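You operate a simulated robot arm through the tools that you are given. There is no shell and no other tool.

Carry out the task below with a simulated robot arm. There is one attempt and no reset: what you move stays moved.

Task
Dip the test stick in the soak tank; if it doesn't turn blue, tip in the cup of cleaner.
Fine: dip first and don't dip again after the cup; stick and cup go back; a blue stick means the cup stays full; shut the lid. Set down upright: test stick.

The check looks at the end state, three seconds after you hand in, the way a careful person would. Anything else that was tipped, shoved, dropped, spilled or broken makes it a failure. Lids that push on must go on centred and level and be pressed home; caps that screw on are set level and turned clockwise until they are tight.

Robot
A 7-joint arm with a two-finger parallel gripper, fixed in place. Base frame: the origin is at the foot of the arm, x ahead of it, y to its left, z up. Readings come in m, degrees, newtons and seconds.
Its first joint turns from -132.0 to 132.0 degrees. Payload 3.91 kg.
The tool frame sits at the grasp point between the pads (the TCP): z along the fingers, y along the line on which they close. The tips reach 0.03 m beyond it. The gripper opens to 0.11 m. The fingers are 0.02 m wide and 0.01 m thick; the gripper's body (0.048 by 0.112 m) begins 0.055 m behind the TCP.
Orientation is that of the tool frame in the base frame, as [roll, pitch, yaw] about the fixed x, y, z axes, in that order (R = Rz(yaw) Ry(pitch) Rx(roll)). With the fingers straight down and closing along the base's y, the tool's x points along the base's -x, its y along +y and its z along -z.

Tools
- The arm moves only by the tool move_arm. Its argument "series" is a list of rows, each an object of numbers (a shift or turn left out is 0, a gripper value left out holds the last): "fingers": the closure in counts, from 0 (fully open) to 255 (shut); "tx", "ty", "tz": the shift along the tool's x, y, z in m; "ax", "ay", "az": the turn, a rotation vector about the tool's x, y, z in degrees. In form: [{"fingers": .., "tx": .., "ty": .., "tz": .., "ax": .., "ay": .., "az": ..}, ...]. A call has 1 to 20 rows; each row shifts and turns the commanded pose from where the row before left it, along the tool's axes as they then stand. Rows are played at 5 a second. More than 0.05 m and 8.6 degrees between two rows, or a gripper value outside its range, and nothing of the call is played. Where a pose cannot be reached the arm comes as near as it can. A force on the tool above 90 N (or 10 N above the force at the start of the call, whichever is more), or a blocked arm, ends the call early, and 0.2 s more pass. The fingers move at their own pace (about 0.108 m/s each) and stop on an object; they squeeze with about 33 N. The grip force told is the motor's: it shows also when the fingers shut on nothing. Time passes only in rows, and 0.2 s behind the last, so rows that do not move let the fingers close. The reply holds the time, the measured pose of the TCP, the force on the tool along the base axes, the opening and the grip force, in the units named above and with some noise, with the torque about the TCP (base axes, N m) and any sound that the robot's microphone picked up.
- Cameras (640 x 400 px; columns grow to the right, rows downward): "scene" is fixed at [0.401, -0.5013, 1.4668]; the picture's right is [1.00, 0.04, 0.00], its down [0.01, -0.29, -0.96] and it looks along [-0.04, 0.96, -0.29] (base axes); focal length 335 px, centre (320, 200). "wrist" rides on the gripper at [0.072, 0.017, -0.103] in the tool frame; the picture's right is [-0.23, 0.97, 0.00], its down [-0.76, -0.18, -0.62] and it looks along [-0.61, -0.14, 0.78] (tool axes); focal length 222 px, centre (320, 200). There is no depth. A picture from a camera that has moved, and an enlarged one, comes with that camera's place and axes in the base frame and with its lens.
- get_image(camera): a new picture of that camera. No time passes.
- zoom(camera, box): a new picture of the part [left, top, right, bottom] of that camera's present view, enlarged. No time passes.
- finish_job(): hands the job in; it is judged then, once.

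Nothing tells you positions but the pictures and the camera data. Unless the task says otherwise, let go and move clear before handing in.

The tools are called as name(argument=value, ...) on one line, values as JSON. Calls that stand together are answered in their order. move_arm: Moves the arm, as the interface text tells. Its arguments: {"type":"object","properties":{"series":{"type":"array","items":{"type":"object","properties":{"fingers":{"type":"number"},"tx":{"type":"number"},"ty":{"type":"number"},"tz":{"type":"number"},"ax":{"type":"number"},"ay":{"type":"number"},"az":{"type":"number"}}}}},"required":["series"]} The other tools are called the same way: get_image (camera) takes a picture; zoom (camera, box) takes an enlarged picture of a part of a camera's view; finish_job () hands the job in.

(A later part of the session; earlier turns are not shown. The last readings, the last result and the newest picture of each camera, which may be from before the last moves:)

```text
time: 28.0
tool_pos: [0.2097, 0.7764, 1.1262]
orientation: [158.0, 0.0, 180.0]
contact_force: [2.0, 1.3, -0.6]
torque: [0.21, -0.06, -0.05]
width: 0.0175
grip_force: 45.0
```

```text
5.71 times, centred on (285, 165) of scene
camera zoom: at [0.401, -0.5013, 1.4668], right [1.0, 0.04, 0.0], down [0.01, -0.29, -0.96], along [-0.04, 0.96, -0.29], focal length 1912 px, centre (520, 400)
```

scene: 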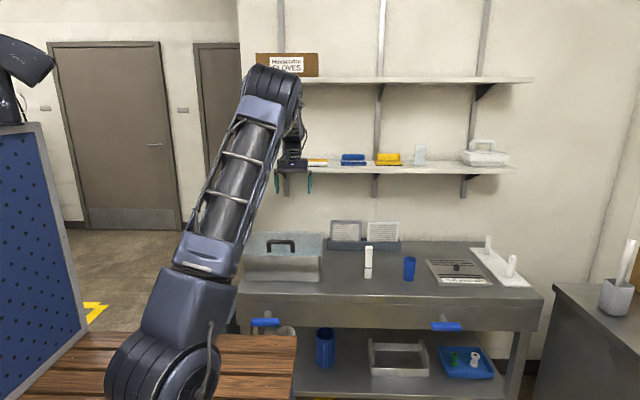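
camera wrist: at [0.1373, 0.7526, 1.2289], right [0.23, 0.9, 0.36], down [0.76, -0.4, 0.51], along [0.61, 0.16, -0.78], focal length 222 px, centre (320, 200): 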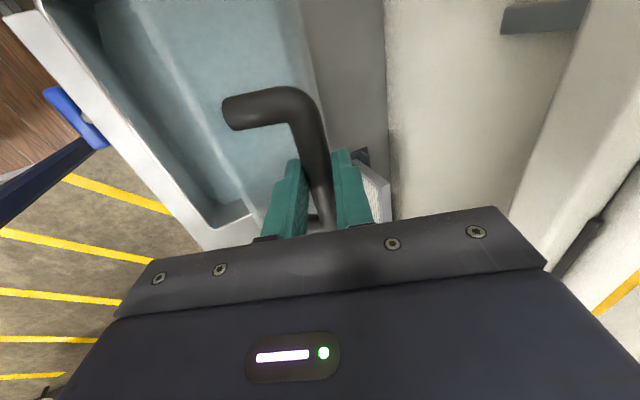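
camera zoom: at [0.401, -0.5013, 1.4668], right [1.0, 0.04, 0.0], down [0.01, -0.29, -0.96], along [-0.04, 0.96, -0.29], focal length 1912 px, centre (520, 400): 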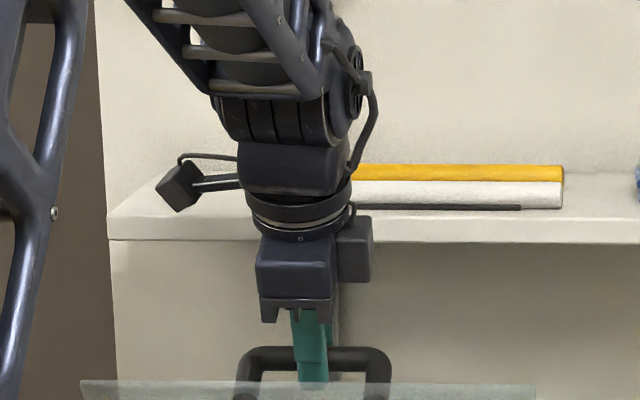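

The shelf's front edge is at about y 0.876, z 1.17–1.19. Two more 4° steps keep roughly 3 cm of clearance and leave the lid wide enough open, so I'll take those and release.

move_arm(series=[{"ty": 0.0159, "tz": 0.001, "ax": 4}, {"ty": 0.0159, "tz": 0.001, "ax": 4}, {"tx": 0}, {"fingers": 180}, {"fingers": 180}, {"fingers": 180}])

zoom(camera="scene", box=[215, 130, 375, 290])

get_image(camera="wrist")

```text
time: 29.4
tool_pos: [0.2091, 0.8056, 1.1361]
orientation: [166.0, 0.1, 179.9]
contact_force: [0.5, 0.2, 0.1]
torque: [0.01, -0.01, -0.02]
width: 0.0324
grip_force: 0.0
```

```text
2.50 times, centred on (295, 210) of scene
camera zoom: at [0.401, -0.5013, 1.4668], right [1.0, 0.04, 0.0], down [0.01, -0.29, -0.96], along [-0.04, 0.96, -0.29], focal length 836 px, centre (382, 175)
```

zoom: 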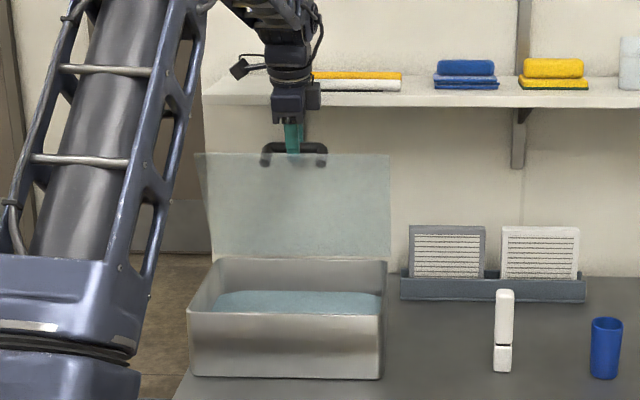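

```text
taken
camera wrist: at [0.1372, 0.7965, 1.2398], right [0.23, 0.94, 0.24], down [0.76, -0.32, 0.56], along [0.61, 0.05, -0.79], focal length 222 px, centre (320, 200)
```

wrist: 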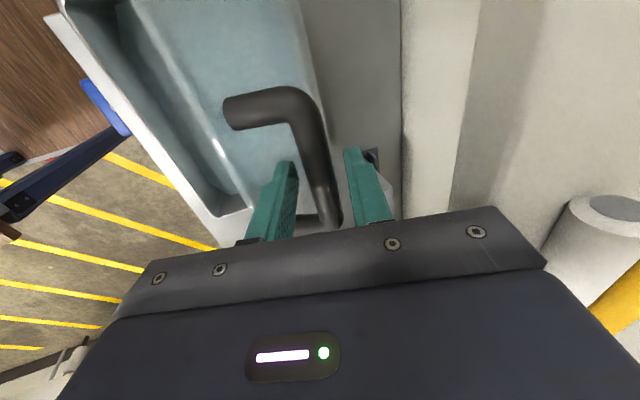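

The lid stays open at about 66°. I'll back off along the fingers, straighten the tool, and go above the stick at (0.543, 0.676).

move_arm(series=[{"tz": -0.03}, {"tz": -0.03}, {"tz": -0.02}, {"ty": -0.03, "ax": 7}, {"ty": -0.03, "ax": 7}, {"ty": -0.03}, {"ty": -0.02}, {"tx": -0.045}, {"tx": -0.045}, {"tx": -0.045}, {"tx": -0.045}, {"tx": -0.045}, {"tx": -0.045}, {"tx": -0.045}, {"fingers": 100}, {"fingers": 100}])

get_image(camera="wrist")

get_image(camera="scene")

```text
time: 32.8
tool_pos: [0.5266, 0.677, 1.2029]
orientation: [180.0, 0.1, 180.0]
contact_force: [-0.3, -0.1, 0.7]
torque: [0.04, -0.02, -0.01]
width: 0.0668
grip_force: 0.0
```

```text
taken
camera wrist: at [0.4532, 0.6934, 1.3057], right [0.23, 0.97, 0.0], down [0.76, -0.18, 0.62], along [0.61, -0.14, -0.78], focal length 222 px, centre (320, 200)
```

wrist: 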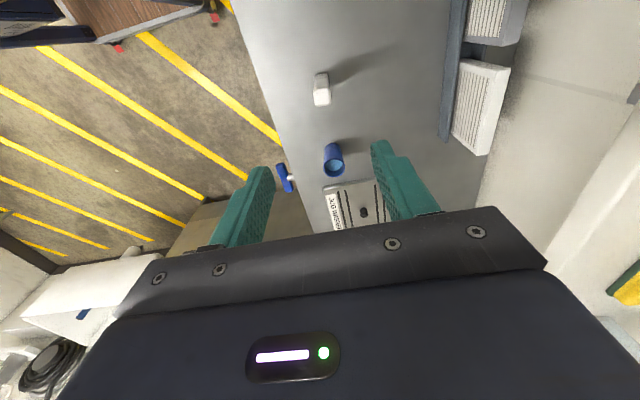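

```text
taken
```

scene: 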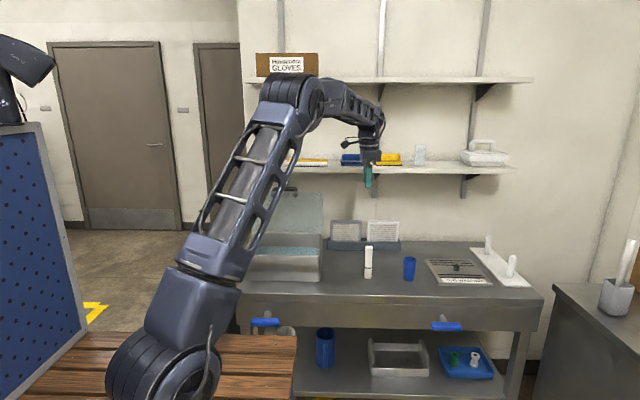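

zoom(camera="wrist", box=[270, 50, 390, 210])

move_arm(series=[{"tx": -0.016, "tz": 0.03}, {"tz": 0.04}, {"tz": 0.04}, {"tz": 0.04}, {"tx": 0}])

get_image(camera="wrist")

zoom(camera="scene", box=[320, 190, 420, 290])

```text
2.50 times, centred on (330, 130) of wrist
camera zoom: at [0.4532, 0.6934, 1.3057], right [0.23, 0.97, 0.0], down [0.76, -0.18, 0.62], along [0.61, -0.14, -0.78], focal length 555 px, centre (295, 375)
```

zoom: 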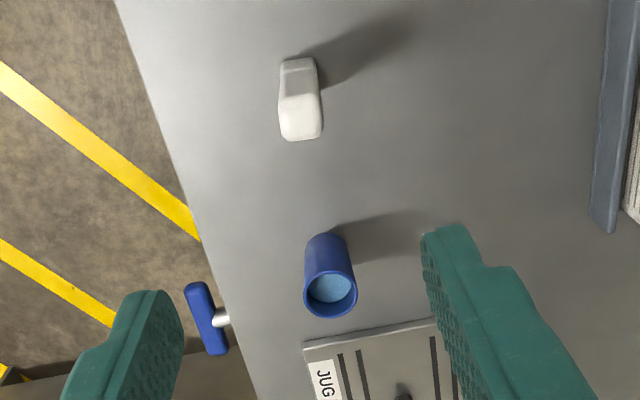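

```text
time: 34.0
tool_pos: [0.5419, 0.6787, 1.0508]
orientation: [-179.9, 0.0, -180.0]
contact_force: [-0.7, 0.1, 0.1]
torque: [-0.02, -0.02, -0.01]
width: 0.0669
grip_force: 0.0
```

```text
taken
camera wrist: at [0.4694, 0.6944, 1.1549], right [0.23, 0.97, 0.0], down [0.76, -0.18, 0.62], along [0.61, -0.14, -0.78], focal length 222 px, centre (320, 200)
```

wrist: 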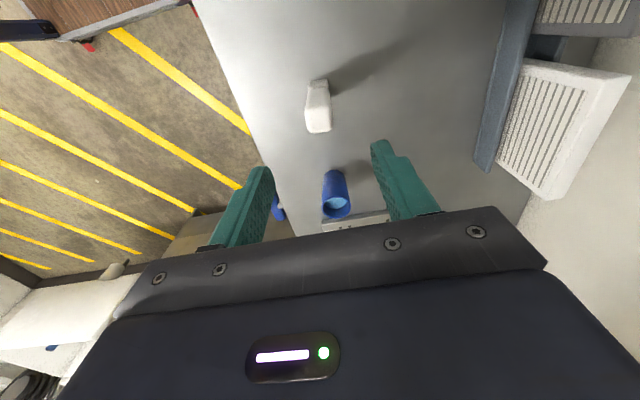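

```text
4.00 times, centred on (370, 240) of scene
camera zoom: at [0.401, -0.5013, 1.4668], right [1.0, 0.04, 0.0], down [0.01, -0.29, -0.96], along [-0.04, 0.96, -0.29], focal length 1338 px, centre (120, 40)
```

zoom: 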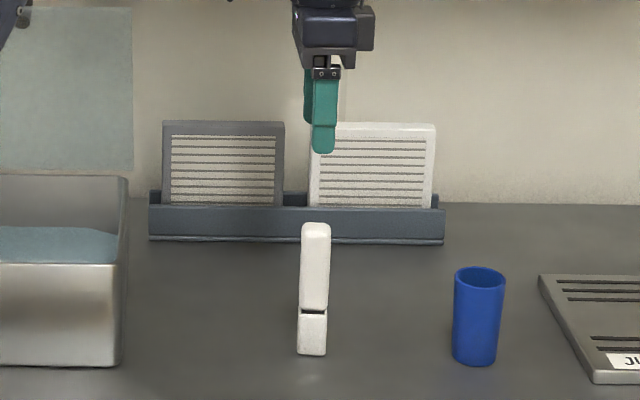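

The stick's top is centred at about (0.5425, 0.676). I'll come down and grip its upper part.

move_arm(series=[{"ty": -0.0025, "tz": 0.03}, {"tz": 0.04}, {"tz": 0.04}, {"tz": 0.033}, {"tx": 0}, {"fingers": 255}, {"fingers": 255}, {"fingers": 255}, {"fingers": 255}])

get_image(camera="wrist")

zoom(camera="scene", box=[340, 220, 400, 290])

```text
time: 36.0
tool_pos: [0.5408, 0.6768, 0.91]
orientation: [-179.9, 0.0, -179.9]
contact_force: [0.0, -0.6, -0.8]
torque: [0.03, 0.02, 0.0]
width: 0.0275
grip_force: 33.4
```

```text
taken
camera wrist: at [0.4682, 0.6922, 1.0139], right [0.23, 0.97, 0.0], down [0.76, -0.18, 0.62], along [0.61, -0.14, -0.78], focal length 222 px, centre (320, 200)
```

wrist: 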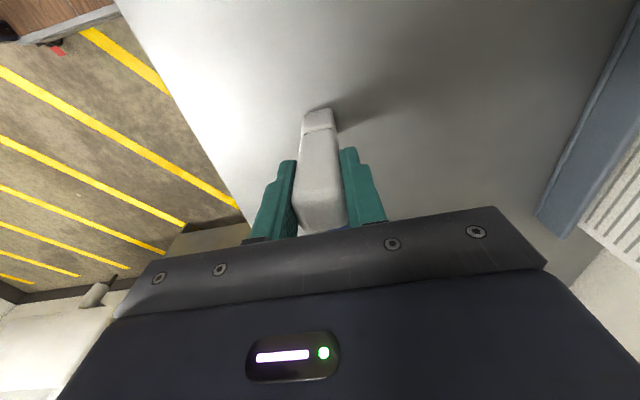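

```text
5.71 times, centred on (370, 255) of scene
camera zoom: at [0.401, -0.5013, 1.4668], right [1.0, 0.04, 0.0], down [0.01, -0.29, -0.96], along [-0.04, 0.96, -0.29], focal length 1912 px, centre (34, -114)
```

zoom: 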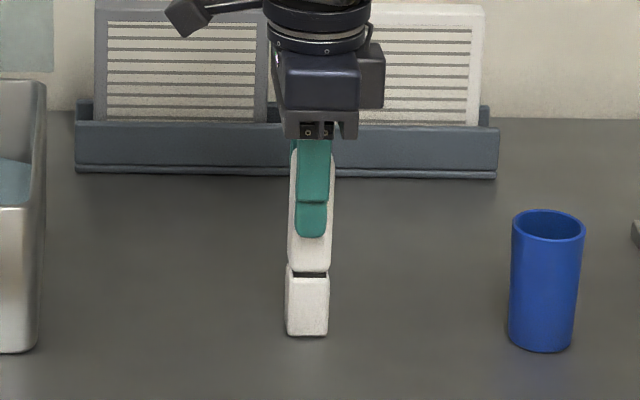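

Gripped cleanly at (0.541, 0.677, 0.910), which I'll note as the return pose. I'll lift straight up and see whether the lower part comes along.

move_arm(series=[{"tz": -0.01}, {"tz": -0.02}, {"tz": -0.04}, {"tz": -0.04}, {"tx": 0}])

zoom(camera="scene", box=[340, 180, 400, 290])

get_image(camera="wrist")

```text
time: 37.2
tool_pos: [0.5412, 0.677, 1.0186]
orientation: [-180.0, 0.0, -180.0]
contact_force: [0.9, -0.4, -0.9]
torque: [0.0, 0.03, 0.01]
width: 0.0277
grip_force: 32.4
```

```text
3.64 times, centred on (370, 235) of scene
camera zoom: at [0.401, -0.5013, 1.4668], right [1.0, 0.04, 0.0], down [0.01, -0.29, -0.96], along [-0.04, 0.96, -0.29], focal length 1217 px, centre (138, 73)
```

zoom: 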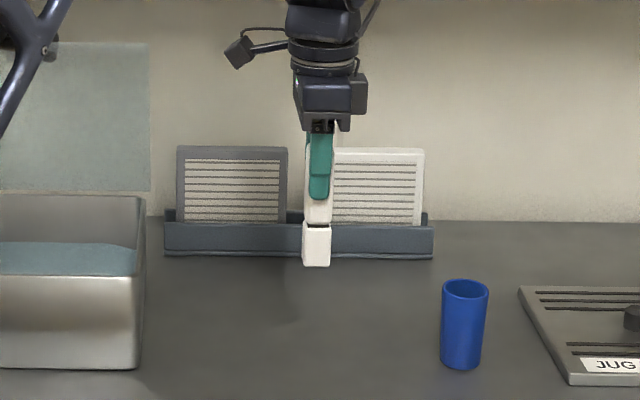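

```text
taken
camera wrist: at [0.4689, 0.6931, 1.1222], right [0.23, 0.97, 0.0], down [0.76, -0.18, 0.62], along [0.61, -0.14, -0.78], focal length 222 px, centre (320, 200)
```

wrist: 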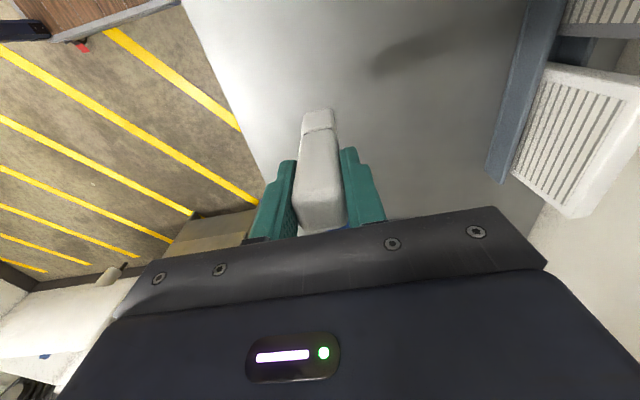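

zoom(camera="scene", box=[355, 210, 385, 260])

zoom(camera="wrist", box=[260, 90, 380, 240])

```text
8.00 times, centred on (370, 235) of scene
camera zoom: at [0.401, -0.5013, 1.4668], right [1.0, 0.04, 0.0], down [0.01, -0.29, -0.96], along [-0.04, 0.96, -0.29], focal length 2676 px, centre (-80, -80)
```

zoom: 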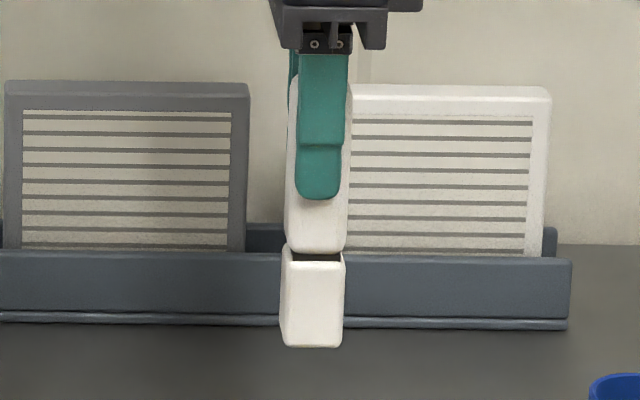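

```text
2.67 times, centred on (320, 165) of wrist
camera zoom: at [0.4689, 0.6931, 1.1222], right [0.23, 0.97, 0.0], down [0.76, -0.18, 0.62], along [0.61, -0.14, -0.78], focal length 592 px, centre (320, 293)
```

zoom: 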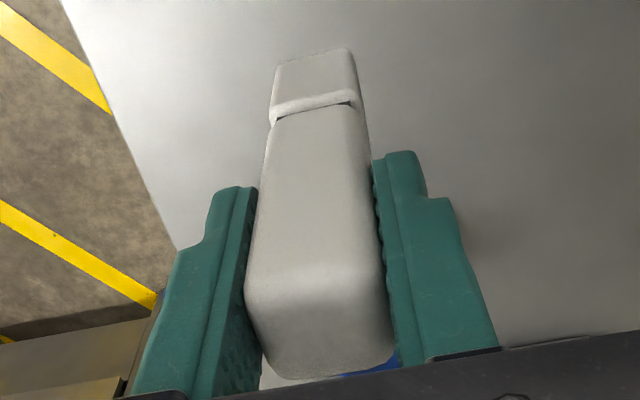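

It came up as one piece: a handle with a white pad block below a dark neck. I'll carry it over the tank's front half, clear of the lid, and lower it a little to check alignment.

move_arm(series=[{"tz": -0.04}, {"tz": -0.02, "ty": 0.008}, {"tx": 0.04}, {"tx": 0.042}, {"tx": 0.042}, {"tx": 0.042}, {"tx": 0.042}, {"tx": 0.042}, {"tx": 0.042}, {"tx": 0.038}, {"tx": 0}, {"tx": 0}])

get_image(camera="wrist")

zoom(camera="scene", box=[215, 150, 375, 290])

```text
time: 39.8
tool_pos: [0.2103, 0.6828, 1.0794]
orientation: [180.0, 0.1, 180.0]
contact_force: [0.3, -0.3, -0.5]
torque: [0.02, 0.02, -0.01]
width: 0.0274
grip_force: 33.1
```

```text
taken
camera wrist: at [0.1371, 0.6997, 1.1823], right [0.23, 0.97, 0.0], down [0.76, -0.18, 0.62], along [0.61, -0.14, -0.78], focal length 222 px, centre (320, 200)
```

wrist: 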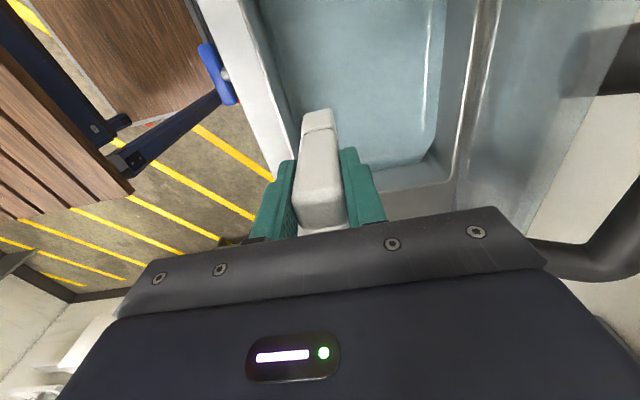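

```text
2.86 times, centred on (295, 220) of scene
camera zoom: at [0.401, -0.5013, 1.4668], right [1.0, 0.04, 0.0], down [0.01, -0.29, -0.96], along [-0.04, 0.96, -0.29], focal length 956 px, centre (391, 143)
```

zoom: 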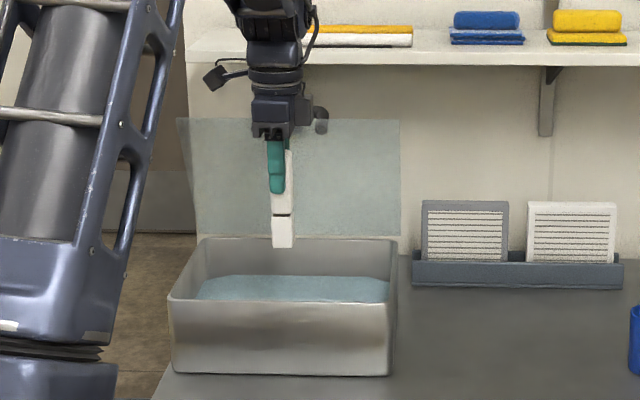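

The stick is above the liquid and clear of the lid and rim. I'll lower it straight into the liquid.

move_arm(series=[{"tz": 0.04}, {"tz": 0.04}, {"tz": 0.035}, {"tz": 0.02}, {"tz": 0.012}, {"tx": 0}])

zoom(camera="scene", box=[235, 200, 335, 290])

get_image(camera="wrist")

```text
time: 41.2
tool_pos: [0.2109, 0.6829, 0.9327]
orientation: [179.9, -0.1, 180.0]
contact_force: [0.1, 0.3, -0.9]
torque: [0.0, -0.02, 0.0]
width: 0.0276
grip_force: 32.6
```

```text
4.44 times, centred on (285, 245) of scene
camera zoom: at [0.401, -0.5013, 1.4668], right [1.0, 0.04, 0.0], down [0.01, -0.29, -0.96], along [-0.04, 0.96, -0.29], focal length 1487 px, centre (476, 0)
```

zoom: 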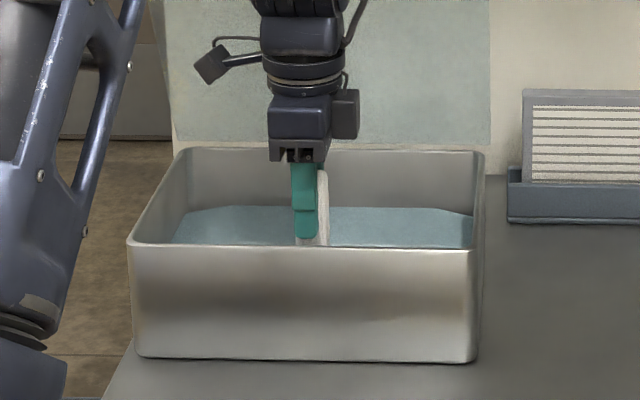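

```text
taken
camera wrist: at [0.1388, 0.7001, 1.0367], right [0.23, 0.97, 0.0], down [0.76, -0.18, 0.62], along [0.61, -0.14, -0.78], focal length 222 px, centre (320, 200)
```

wrist: 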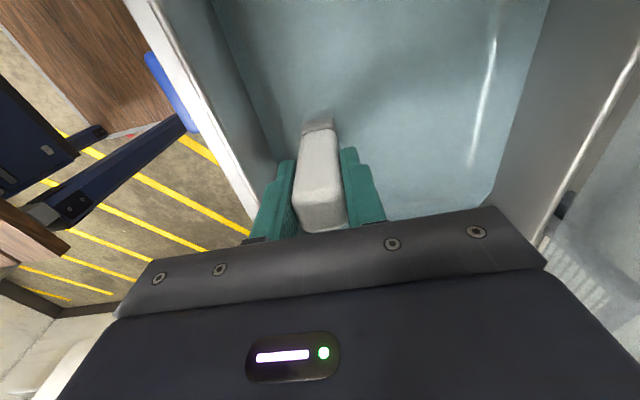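

zoom(camera="wrist", box=[260, 80, 380, 240])

move_arm(series=[{"tz": 0.009}, {"tx": 0}, {"tx": 0}, {"tx": 0}, {"tx": 0}, {"tx": 0}])

zoom(camera="wrist", box=[260, 80, 380, 240])

```text
2.50 times, centred on (320, 160) of wrist
camera zoom: at [0.1388, 0.7001, 1.0367], right [0.23, 0.97, 0.0], down [0.76, -0.18, 0.62], along [0.61, -0.14, -0.78], focal length 555 px, centre (320, 300)
```

zoom: 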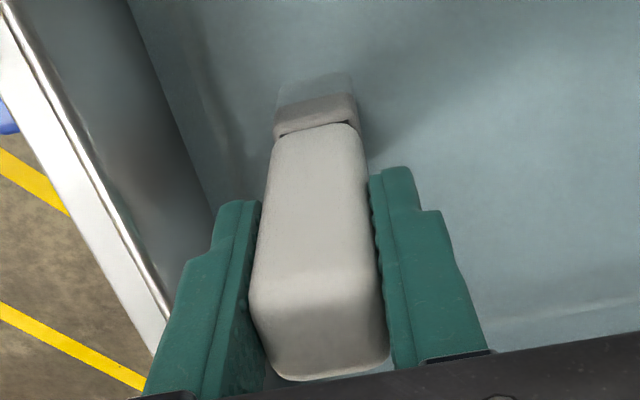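

```text
time: 42.6
tool_pos: [0.2109, 0.6833, 0.9246]
orientation: [-179.9, 0.0, -180.0]
contact_force: [1.3, -0.5, -0.7]
torque: [0.01, 0.02, 0.0]
width: 0.0276
grip_force: 32.8
```

```text
2.50 times, centred on (320, 160) of wrist
camera zoom: at [0.1387, 0.6994, 1.0278], right [0.23, 0.97, 0.0], down [0.76, -0.18, 0.62], along [0.61, -0.14, -0.78], focal length 555 px, centre (320, 300)
```

zoom: 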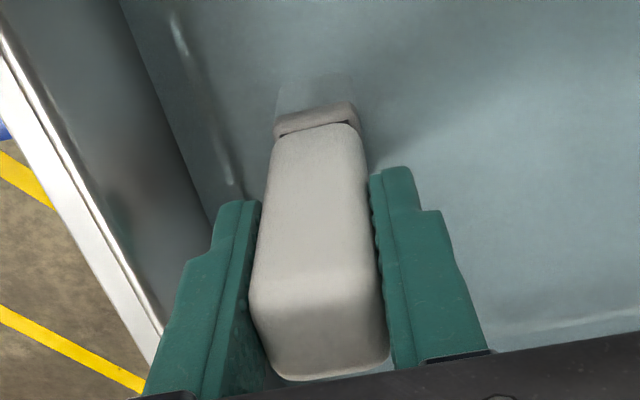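

The pad is partly immersed and still white. I'll go a few mm deeper, watching the force, and wait a moment.

move_arm(series=[{"tz": 0.003}, {"tz": 0.003}, {"tx": 0}, {"tx": 0}, {"tx": 0}, {"tx": 0}, {"tx": 0}, {"tx": 0}, {"tx": 0}, {"tx": 0}])

zoom(camera="wrist", box=[260, 60, 380, 220])

```text
time: 44.8
tool_pos: [0.2112, 0.6824, 0.9186]
orientation: [-180.0, 0.0, -180.0]
contact_force: [0.0, 0.1, -1.4]
torque: [-0.02, -0.01, 0.03]
width: 0.0273
grip_force: 33.1
```

```text
2.50 times, centred on (320, 140) of wrist
camera zoom: at [0.1382, 0.6991, 1.0214], right [0.23, 0.97, 0.0], down [0.76, -0.18, 0.62], along [0.61, -0.14, -0.78], focal length 555 px, centre (320, 350)
```

zoom: 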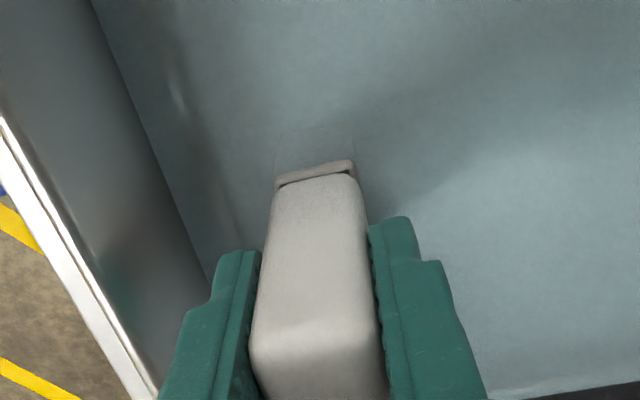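

Most of the pad was immersed for several seconds. I'll lift it out and check its colour.

move_arm(series=[{"tz": -0.02}, {"tz": -0.04}, {"tz": -0.04}, {"tz": -0.04}, {"tz": -0.02}, {"tx": 0}, {"tx": 0}, {"tx": 0}, {"tx": 0}, {"tx": 0}])

zoom(camera="wrist", box=[260, 60, 380, 220])

zoom(camera="scene", box=[255, 180, 315, 245])

```text
time: 47.0
tool_pos: [0.2094, 0.6835, 1.0783]
orientation: [180.0, 0.1, -179.9]
contact_force: [-0.8, -0.8, -0.2]
torque: [-0.01, 0.0, -0.02]
width: 0.0277
grip_force: 33.4
```

```text
2.50 times, centred on (320, 140) of wrist
camera zoom: at [0.1367, 0.6998, 1.1808], right [0.23, 0.97, 0.0], down [0.76, -0.18, 0.62], along [0.61, -0.14, -0.78], focal length 555 px, centre (320, 350)
```

zoom: 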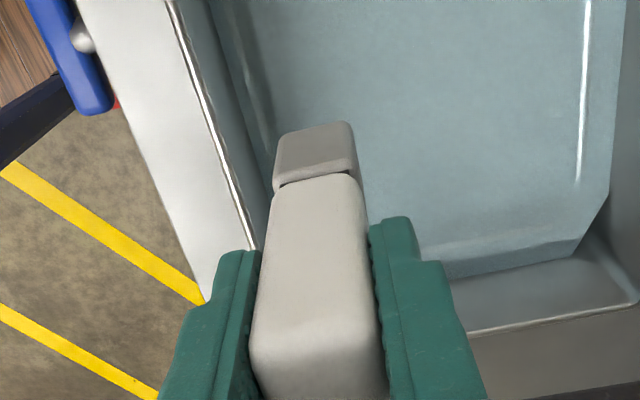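

```text
6.15 times, centred on (285, 212) of scene
camera zoom: at [0.401, -0.5013, 1.4668], right [1.0, 0.04, 0.0], down [0.01, -0.29, -0.96], along [-0.04, 0.96, -0.29], focal length 2059 px, centre (535, 123)
```

zoom: 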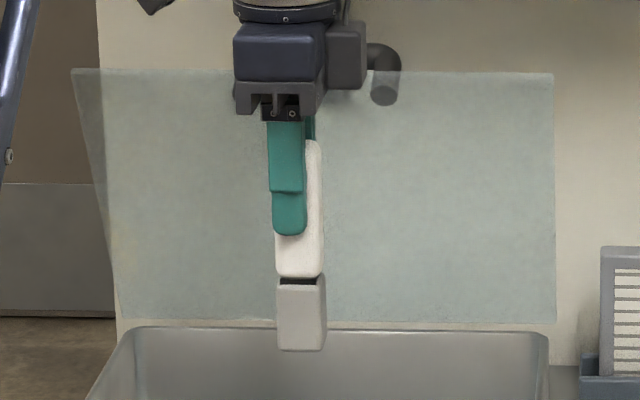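

The pad went from white to wet grey, not blue. I'll carry the stick back to its spot and check the colour again before setting it down.

move_arm(series=[{"tx": -0.038}, {"tx": -0.042}, {"tx": -0.042}, {"tx": -0.042}, {"tx": -0.042}, {"tx": -0.042}, {"tx": -0.042}, {"tx": -0.0415}, {"ty": -0.0065}, {"tx": 0}, {"tx": 0}, {"tx": 0}, {"tx": 0}, {"tx": 0}])

zoom(camera="wrist", box=[260, 60, 380, 220])

zoom(camera="scene", box=[340, 180, 400, 245])

```text
time: 50.0
tool_pos: [0.5419, 0.676, 1.0786]
orientation: [-180.0, 0.0, 180.0]
contact_force: [-0.6, 0.2, -2.1]
torque: [-0.02, 0.0, -0.02]
width: 0.0274
grip_force: 33.0
```

```text
2.50 times, centred on (320, 140) of wrist
camera zoom: at [0.469, 0.6921, 1.1812], right [0.23, 0.97, 0.0], down [0.76, -0.18, 0.62], along [0.61, -0.14, -0.78], focal length 555 px, centre (320, 350)
```

zoom: 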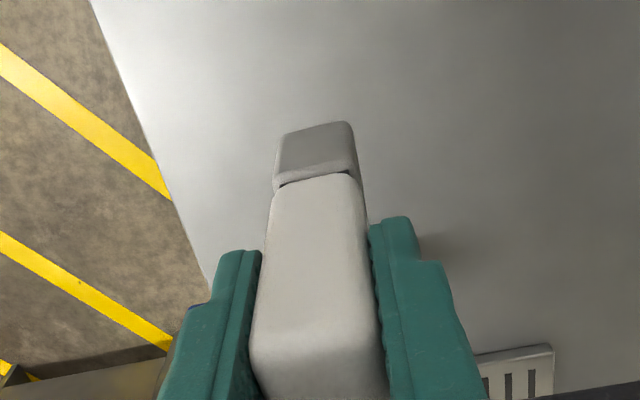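

```text
6.15 times, centred on (370, 212) of scene
camera zoom: at [0.401, -0.5013, 1.4668], right [1.0, 0.04, 0.0], down [0.01, -0.29, -0.96], along [-0.04, 0.96, -0.29], focal length 2059 px, centre (12, 123)
```

zoom: 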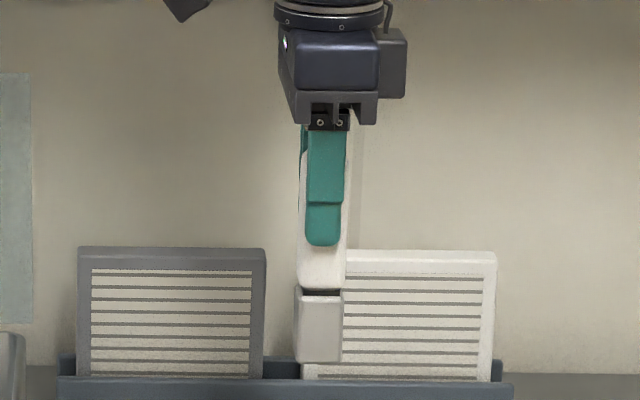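

It stays grey, so the cleaner is needed. I'll set the stick down upright where it was.

move_arm(series=[{"tz": 0.04}, {"tz": 0.04}, {"tz": 0.04}, {"tz": 0.03}, {"tz": 0.012}, {"tz": 0.003}, {"tx": 0}, {"tx": 0}])

zoom(camera="scene", box=[340, 220, 400, 290])

```text
time: 51.8
tool_pos: [0.5418, 0.6771, 0.9115]
orientation: [-180.0, 0.0, 180.0]
contact_force: [0.6, 0.3, -0.6]
torque: [0.04, -0.01, -0.03]
width: 0.0274
grip_force: 33.2
```

```text
5.71 times, centred on (370, 255) of scene
camera zoom: at [0.401, -0.5013, 1.4668], right [1.0, 0.04, 0.0], down [0.01, -0.29, -0.96], along [-0.04, 0.96, -0.29], focal length 1912 px, centre (34, -114)
```

zoom: 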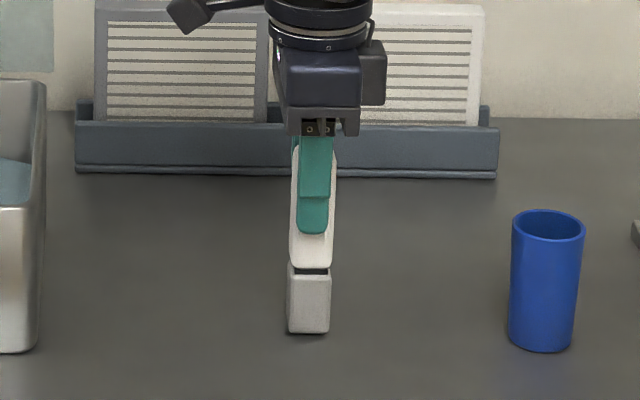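

move_arm(series=[{"tz": 0.001}, {"tx": 0}, {"tz": 0.001}, {"tx": 0}])

```text
time: 52.8
tool_pos: [0.5427, 0.6768, 0.91]
orientation: [180.0, 0.0, 179.9]
contact_force: [0.5, 0.9, -0.8]
torque: [0.0, -0.03, 0.01]
width: 0.0277
grip_force: 32.7
```

Almost at contact. I'll go another millimetre or so until the table pushes back.

move_arm(series=[{"tz": 0.0007}, {"tx": 0}])

move_arm(series=[{"tz": 0.0007}, {"tx": 0}])

zoom(camera="scene", box=[350, 250, 390, 290])

```text
time: 53.4
tool_pos: [0.542, 0.6769, 0.9106]
orientation: [180.0, 0.1, 179.9]
contact_force: [-1.2, 0.0, 3.9]
torque: [-0.06, 0.04, 0.04]
width: 0.0277
grip_force: 33.0
```

```text
time: 54.0
tool_pos: [0.5424, 0.6758, 0.9104]
orientation: [179.9, 0.2, -179.9]
contact_force: [0.0, -0.5, 16.1]
torque: [-0.06, 0.03, -0.02]
width: 0.0278
grip_force: 33.0
```

```text
10.00 times, centred on (370, 270) of scene
camera zoom: at [0.401, -0.5013, 1.4668], right [1.0, 0.04, 0.0], down [0.01, -0.29, -0.96], along [-0.04, 0.96, -0.29], focal length 3346 px, centre (-180, -500)
```

zoom: 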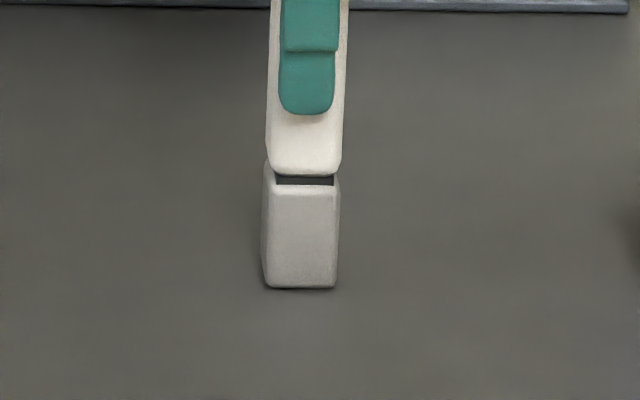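

Firm contact. I'll ease off, open the fingers, and rise straight up.

move_arm(series=[{"tz": -0.0007}, {"tx": 0}, {"fingers": 120}, {"fingers": 120}, {"fingers": 120}, {"tz": -0.03}, {"tz": -0.04}, {"tz": -0.04}, {"tz": -0.04}, {"tx": 0}])

zoom(camera="scene", box=[340, 220, 440, 290])

get_image(camera="wrist")

```text
time: 56.2
tool_pos: [0.5431, 0.6757, 1.0612]
orientation: [179.9, 0.0, 180.0]
contact_force: [-0.4, 0.2, 0.9]
torque: [-0.03, 0.0, 0.0]
width: 0.0582
grip_force: 0.1
```

```text
5.71 times, centred on (390, 255) of scene
camera zoom: at [0.401, -0.5013, 1.4668], right [1.0, 0.04, 0.0], down [0.01, -0.29, -0.96], along [-0.04, 0.96, -0.29], focal length 1912 px, centre (-80, -114)
```

zoom: 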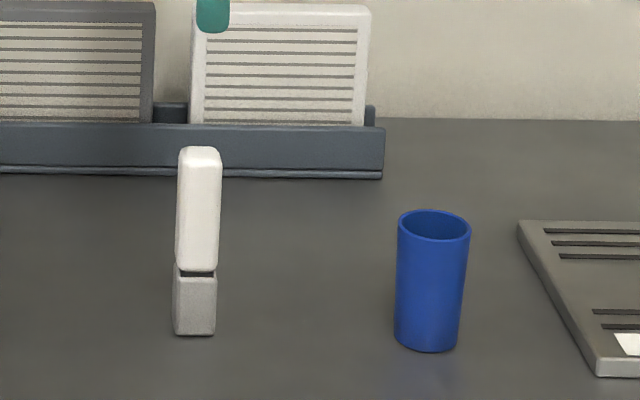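

```text
taken
camera wrist: at [0.4708, 0.6921, 1.1646], right [0.23, 0.97, 0.0], down [0.76, -0.18, 0.62], along [0.61, -0.14, -0.78], focal length 222 px, centre (320, 200)
```

wrist: 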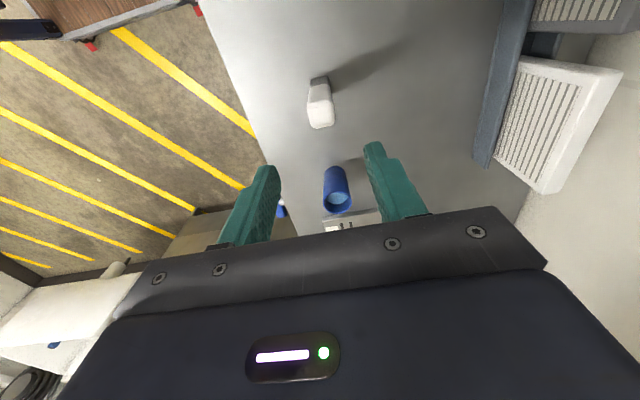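

The stick is back in place. The cup is at about (0.699, 0.668), with its rim at z≈0.88 and a diameter of about 48 mm. I'll approach it from the front with a tilted tool, so rolling the wrist later pours sideways.

move_arm(series=[{"tz": -0.03}, {"tz": -0.02}, {"ty": -0.04}, {"ty": -0.04}, {"ty": -0.03}, {"tx": -0.04}, {"tx": -0.04}, {"tx": -0.04}, {"tx": -0.036}, {"az": -8.2}, {"az": -8.2}, {"az": -8.2}, {"az": -8.2}, {"az": -8.2}, {"az": -8.2}, {"az": -8.2}, {"az": -8.2}, {"az": -8.2}, {"az": -8.2}, {"az": -8.0}])

get_image(camera="wrist")

```text
time: 60.4
tool_pos: [0.6975, 0.5668, 1.1088]
orientation: [179.9, 0.0, -89.9]
contact_force: [0.7, -0.1, -0.6]
torque: [0.01, 0.02, 0.01]
width: 0.0583
grip_force: 0.1
```

```text
taken
camera wrist: at [0.681, 0.4928, 1.2128], right [-0.97, 0.23, 0.0], down [0.18, 0.76, 0.62], along [0.14, 0.61, -0.78], focal length 222 px, centre (320, 200)
```

wrist: 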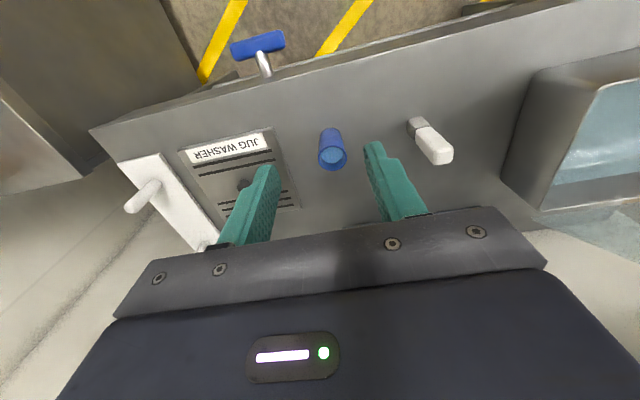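

The cup is confirmed at about (0.700, 0.668). I'll tilt the tool 60° forward with the fingers open.

move_arm(series=[{"fingers": 0, "ay": -7.5}, {"ay": -7.5}, {"ay": -7.5}, {"ay": -7.5}, {"ay": -7.5}, {"ay": -7.5}, {"ay": -7.5}, {"ay": -7.5}, {"tx": 0}])

get_image(camera="wrist")

get_image(camera="scene")

```text
time: 62.4
tool_pos: [0.6978, 0.5671, 1.1103]
orientation: [-179.9, 60.2, -89.8]
contact_force: [-0.5, 0.2, 0.3]
torque: [0.0, 0.0, -0.01]
width: 0.1102
grip_force: 0.2
```

```text
taken
camera wrist: at [0.6807, 0.4403, 1.0987], right [-0.97, 0.11, 0.2], down [0.18, -0.16, 0.97], along [0.14, 0.98, 0.14], focal length 222 px, centre (320, 200)
```

wrist: 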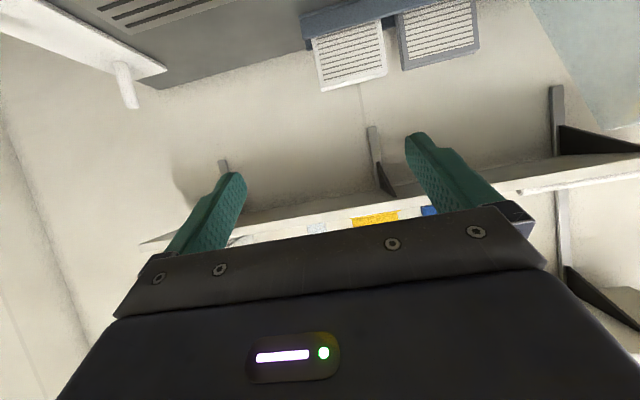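

```text
taken
```

scene: 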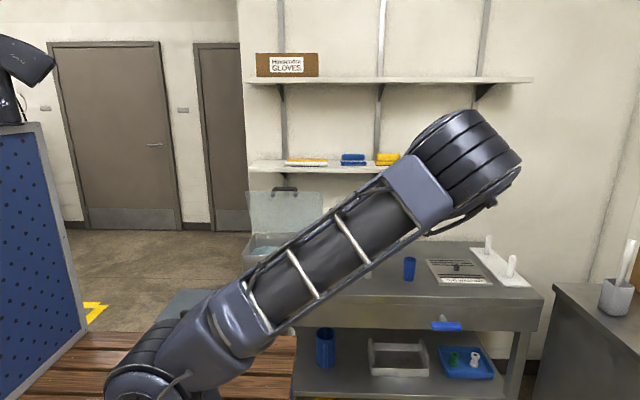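

I'll lower to the pre-approach point in front of and above the cup.

move_arm(series=[{"tx": 0.036, "tz": 0.0208, "ty": -0.002}, {"tx": 0.036, "tz": 0.0208}, {"tx": 0.036, "tz": 0.0208}, {"tx": 0.036, "tz": 0.0208}, {"tx": 0.034, "tz": 0.0196}, {"tx": 0}])

get_image(camera="wrist")

get_image(camera="scene")

```text
time: 63.8
tool_pos: [0.6979, 0.5677, 0.9043]
orientation: [180.0, 60.0, -90.0]
contact_force: [0.2, -0.3, 0.5]
torque: [0.02, 0.02, 0.02]
width: 0.11
grip_force: 0.0
```

```text
taken
camera wrist: at [0.6821, 0.4417, 0.8925], right [-0.97, 0.11, 0.2], down [0.18, -0.16, 0.97], along [0.14, 0.98, 0.13], focal length 222 px, centre (320, 200)
```

wrist: 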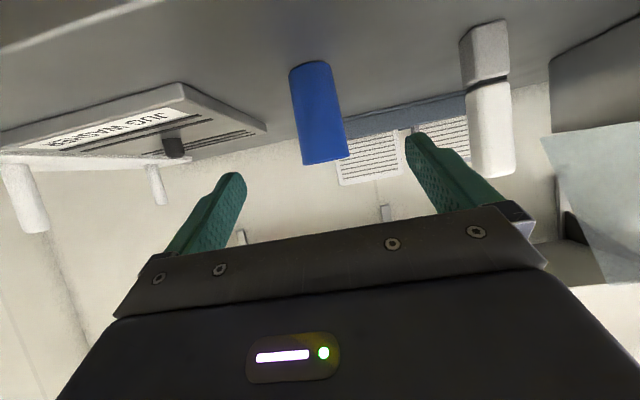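

```text
taken
```

scene: 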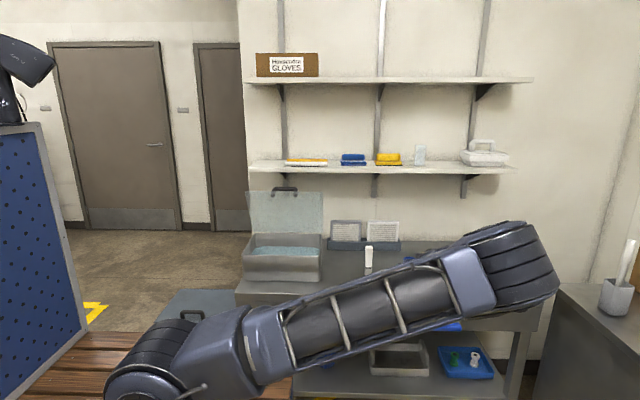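

The cup is centred between the fingers. I'll advance along the tool axis to straddle it.

move_arm(series=[{"ty": -0.0015, "tz": 0.03}, {"tz": 0.03}, {"tz": 0.03}, {"tz": 0.026, "tx": 0.002}, {"tx": 0}])

get_image(camera="wrist")

get_image(camera="scene")

```text
time: 65.0
tool_pos: [0.7028, 0.6666, 0.8437]
orientation: [-180.0, 60.0, -89.9]
contact_force: [0.0, -1.1, -0.8]
torque: [0.0, 0.01, -0.01]
width: 0.1099
grip_force: 0.1
```

```text
taken
camera wrist: at [0.6847, 0.5401, 0.8332], right [-0.97, 0.11, 0.2], down [0.18, -0.16, 0.97], along [0.14, 0.98, 0.13], focal length 222 px, centre (320, 200)
```

wrist: 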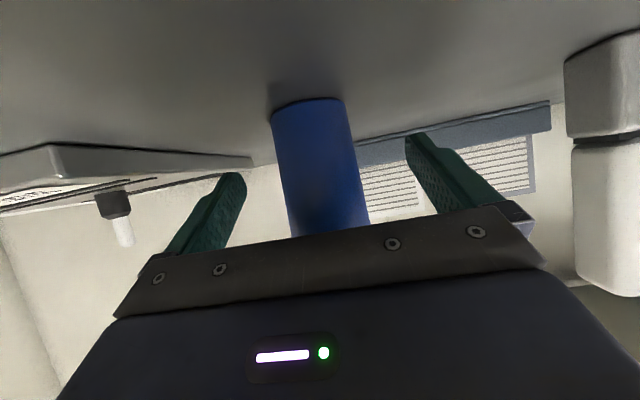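

```text
taken
```

scene: 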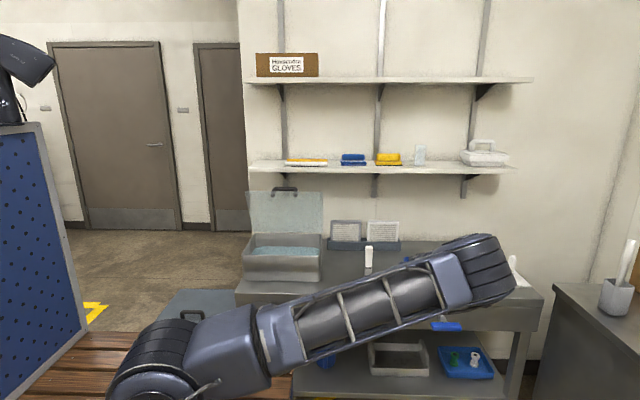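

The cup sits midway between the fingers. I'll move in a few mm and close.

move_arm(series=[{"tz": 0.004}, {"tx": 0}, {"fingers": 255}, {"fingers": 255}, {"fingers": 255}, {"fingers": 255}])

get_image(camera="wrist")

```text
time: 66.4
tool_pos: [0.7019, 0.6686, 0.8412]
orientation: [179.9, 60.0, -90.0]
contact_force: [-0.5, 0.7, 1.0]
torque: [0.0, 0.0, 0.01]
width: 0.0444
grip_force: 33.4
```

```text
taken
camera wrist: at [0.6851, 0.5428, 0.8315], right [-0.97, 0.11, 0.2], down [0.18, -0.16, 0.97], along [0.14, 0.98, 0.13], focal length 222 px, centre (320, 200)
```

wrist: 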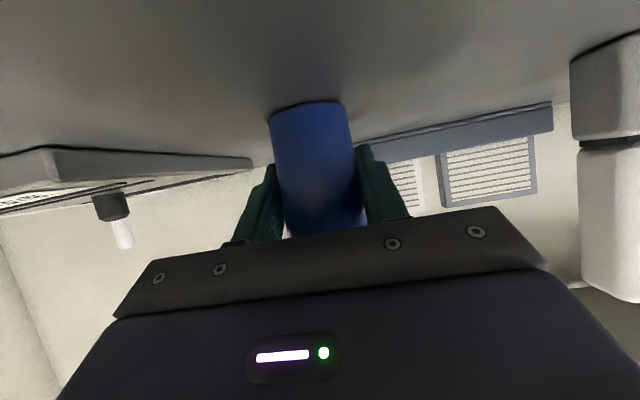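

The cup is gripped (44 mm) without being disturbed. I'll lift it straight up, keeping it upright.

move_arm(series=[{"tx": -0.0087, "tz": -0.005}, {"tx": -0.0173, "tz": -0.01}, {"tx": -0.026, "tz": -0.015}, {"tx": -0.0294, "tz": -0.017}, {"tx": -0.0294, "tz": -0.017}, {"tx": -0.0294, "tz": -0.017}, {"tx": -0.0243, "tz": -0.014}, {"tx": 0}])

get_image(camera="wrist")

get_image(camera="scene")

```text
time: 68.2
tool_pos: [0.7002, 0.6694, 1.0312]
orientation: [180.0, 60.0, -89.9]
contact_force: [0.4, -0.3, -0.5]
torque: [-0.02, -0.03, -0.01]
width: 0.0442
grip_force: 33.0
```

```text
taken
camera wrist: at [0.6827, 0.5428, 1.0199], right [-0.97, 0.11, 0.2], down [0.18, -0.16, 0.97], along [0.14, 0.98, 0.13], focal length 222 px, centre (320, 200)
```

wrist: 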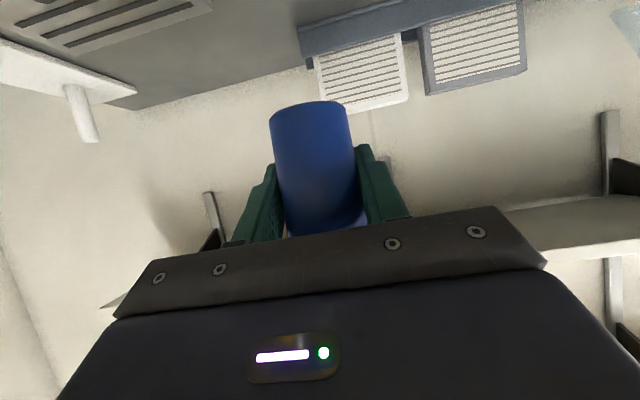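

```text
taken
```

scene: 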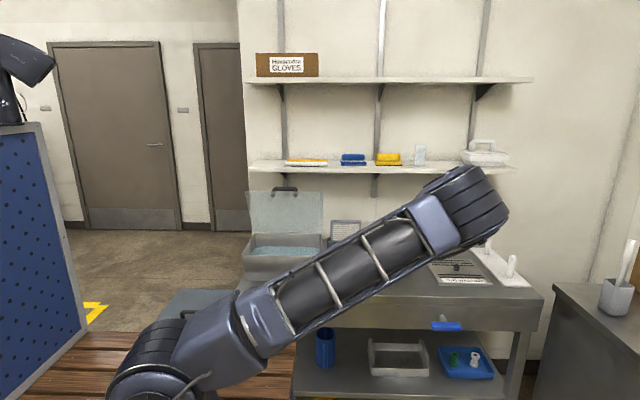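

The cup is up and level. I'll carry it left over to the tank, starting and stopping gently.

move_arm(series=[{"ty": 0.01}, {"ty": 0.02}, {"ty": 0.03}, {"ty": 0.035}, {"ty": 0.035}, {"ty": 0.035}, {"ty": 0.035}, {"ty": 0.03}, {"ty": 0.02}, {"ty": 0.01}, {"tx": 0}])

get_image(camera="scene")

```text
time: 70.6
tool_pos: [0.4418, 0.6693, 1.0327]
orientation: [179.9, 60.0, -90.0]
contact_force: [0.4, -0.3, -1.0]
torque: [-0.01, -0.01, -0.02]
width: 0.0443
grip_force: 33.0
```

```text
taken
```

scene: 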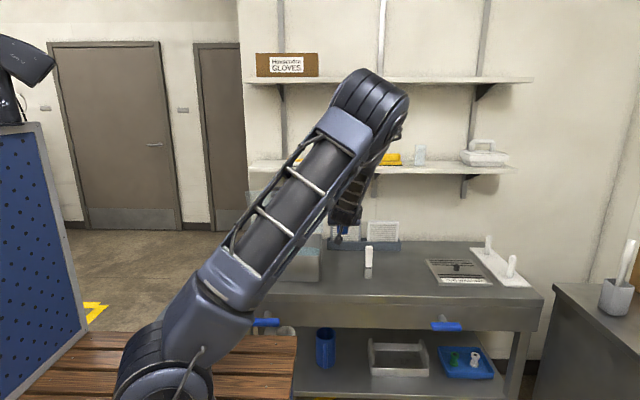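

move_arm(series=[{"ty": 0.01}, {"ty": 0.02}, {"ty": 0.03}, {"ty": 0.035}, {"ty": 0.035}, {"ty": 0.035}, {"ty": 0.035}, {"ty": 0.03}, {"ty": 0.02}, {"ty": 0.01}, {"ty": 0.008}, {"tx": -0.01, "tz": 0.0173}, {"tx": -0.01, "tz": 0.0173}, {"tx": -0.01, "tz": 0.0173}, {"tx": 0}])

get_image(camera="scene")

get_image(camera="wrist")

```text
time: 73.8
tool_pos: [0.1723, 0.7299, 1.0314]
orientation: [180.0, 60.0, -90.0]
contact_force: [-0.4, 0.2, -0.6]
torque: [0.0, 0.0, 0.01]
width: 0.0444
grip_force: 33.0
```

```text
taken
```

scene: 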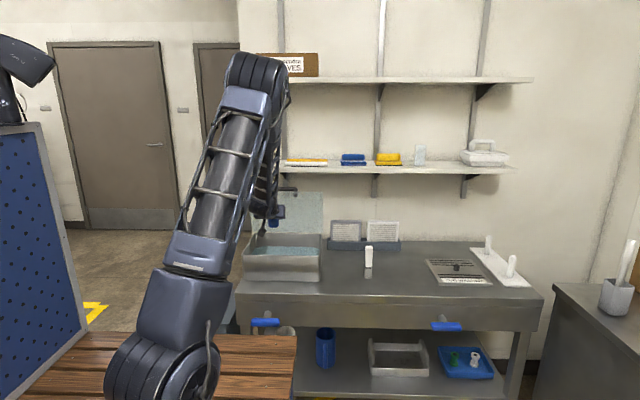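

```text
taken
camera wrist: at [0.1556, 0.6035, 1.0211], right [-0.97, 0.11, 0.2], down [0.18, -0.16, 0.97], along [0.14, 0.98, 0.13], focal length 222 px, centre (320, 200)
```

wrist: 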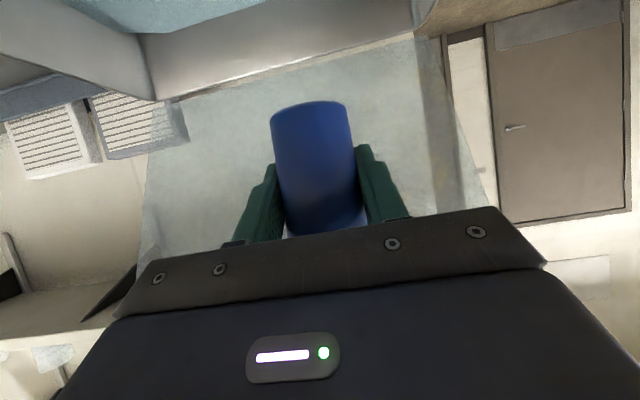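

zoom(camera="scene", box=[235, 170, 345, 290])

```text
3.33 times, centred on (290, 230) of scene
camera zoom: at [0.401, -0.5013, 1.4668], right [1.0, 0.04, 0.0], down [0.01, -0.29, -0.96], along [-0.04, 0.96, -0.29], focal length 1115 px, centre (420, 100)
```

zoom: 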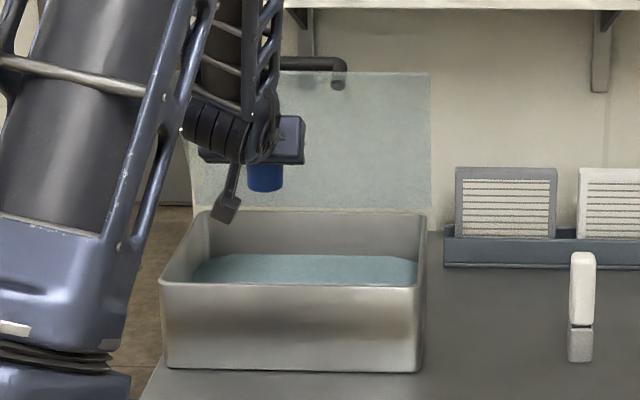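

The cup is above the tank. I'll start tipping it towards the tank's middle (+x), turning about a horizontal axis at the grip.

move_arm(series=[{"ax": -2.5, "az": 4.33}, {"ax": -2.5, "az": 4.33}, {"ax": -2.5, "az": 4.33}, {"ax": -2.5, "az": 4.33}, {"ax": -2.5, "az": 4.33}, {"ax": -2.5, "az": 4.33}, {"ax": -2.5, "az": 4.33}, {"ax": -2.5, "az": 4.33}, {"tx": 0}])

zoom(camera="scene", box=[235, 170, 345, 290])

get_image(camera="wrist")

```text
time: 75.8
tool_pos: [0.1731, 0.7293, 1.0321]
orientation: [120.7, 41.5, -138.1]
contact_force: [0.2, -0.2, -1.1]
torque: [0.05, 0.0, -0.02]
width: 0.0445
grip_force: 32.7
```

```text
3.33 times, centred on (290, 230) of scene
camera zoom: at [0.401, -0.5013, 1.4668], right [1.0, 0.04, 0.0], down [0.01, -0.29, -0.96], along [-0.04, 0.96, -0.29], focal length 1115 px, centre (420, 100)
```

zoom: 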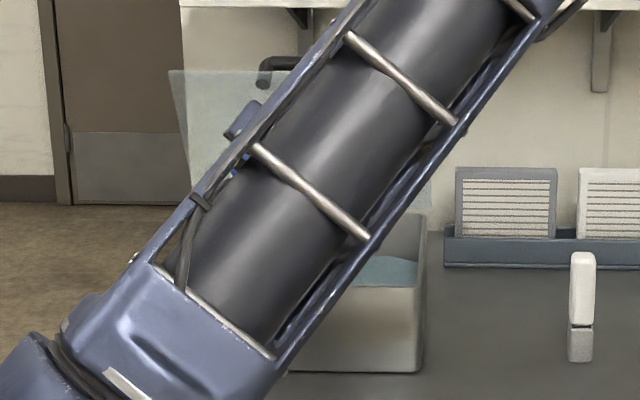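

```text
taken
camera wrist: at [0.1534, 0.603, 1.0349], right [-0.62, 0.11, 0.78], down [0.76, -0.16, 0.63], along [0.2, 0.98, 0.01], focal length 222 px, centre (320, 200)
```

wrist: 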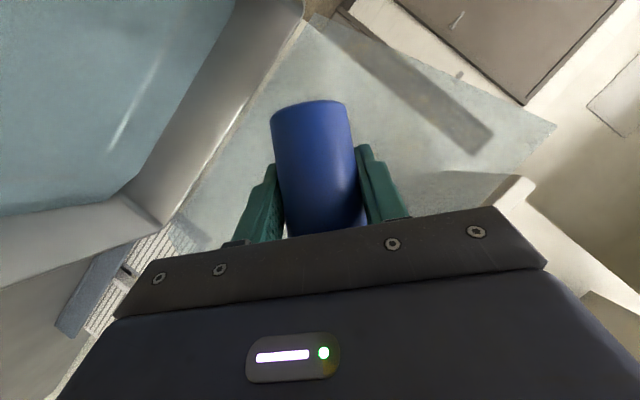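

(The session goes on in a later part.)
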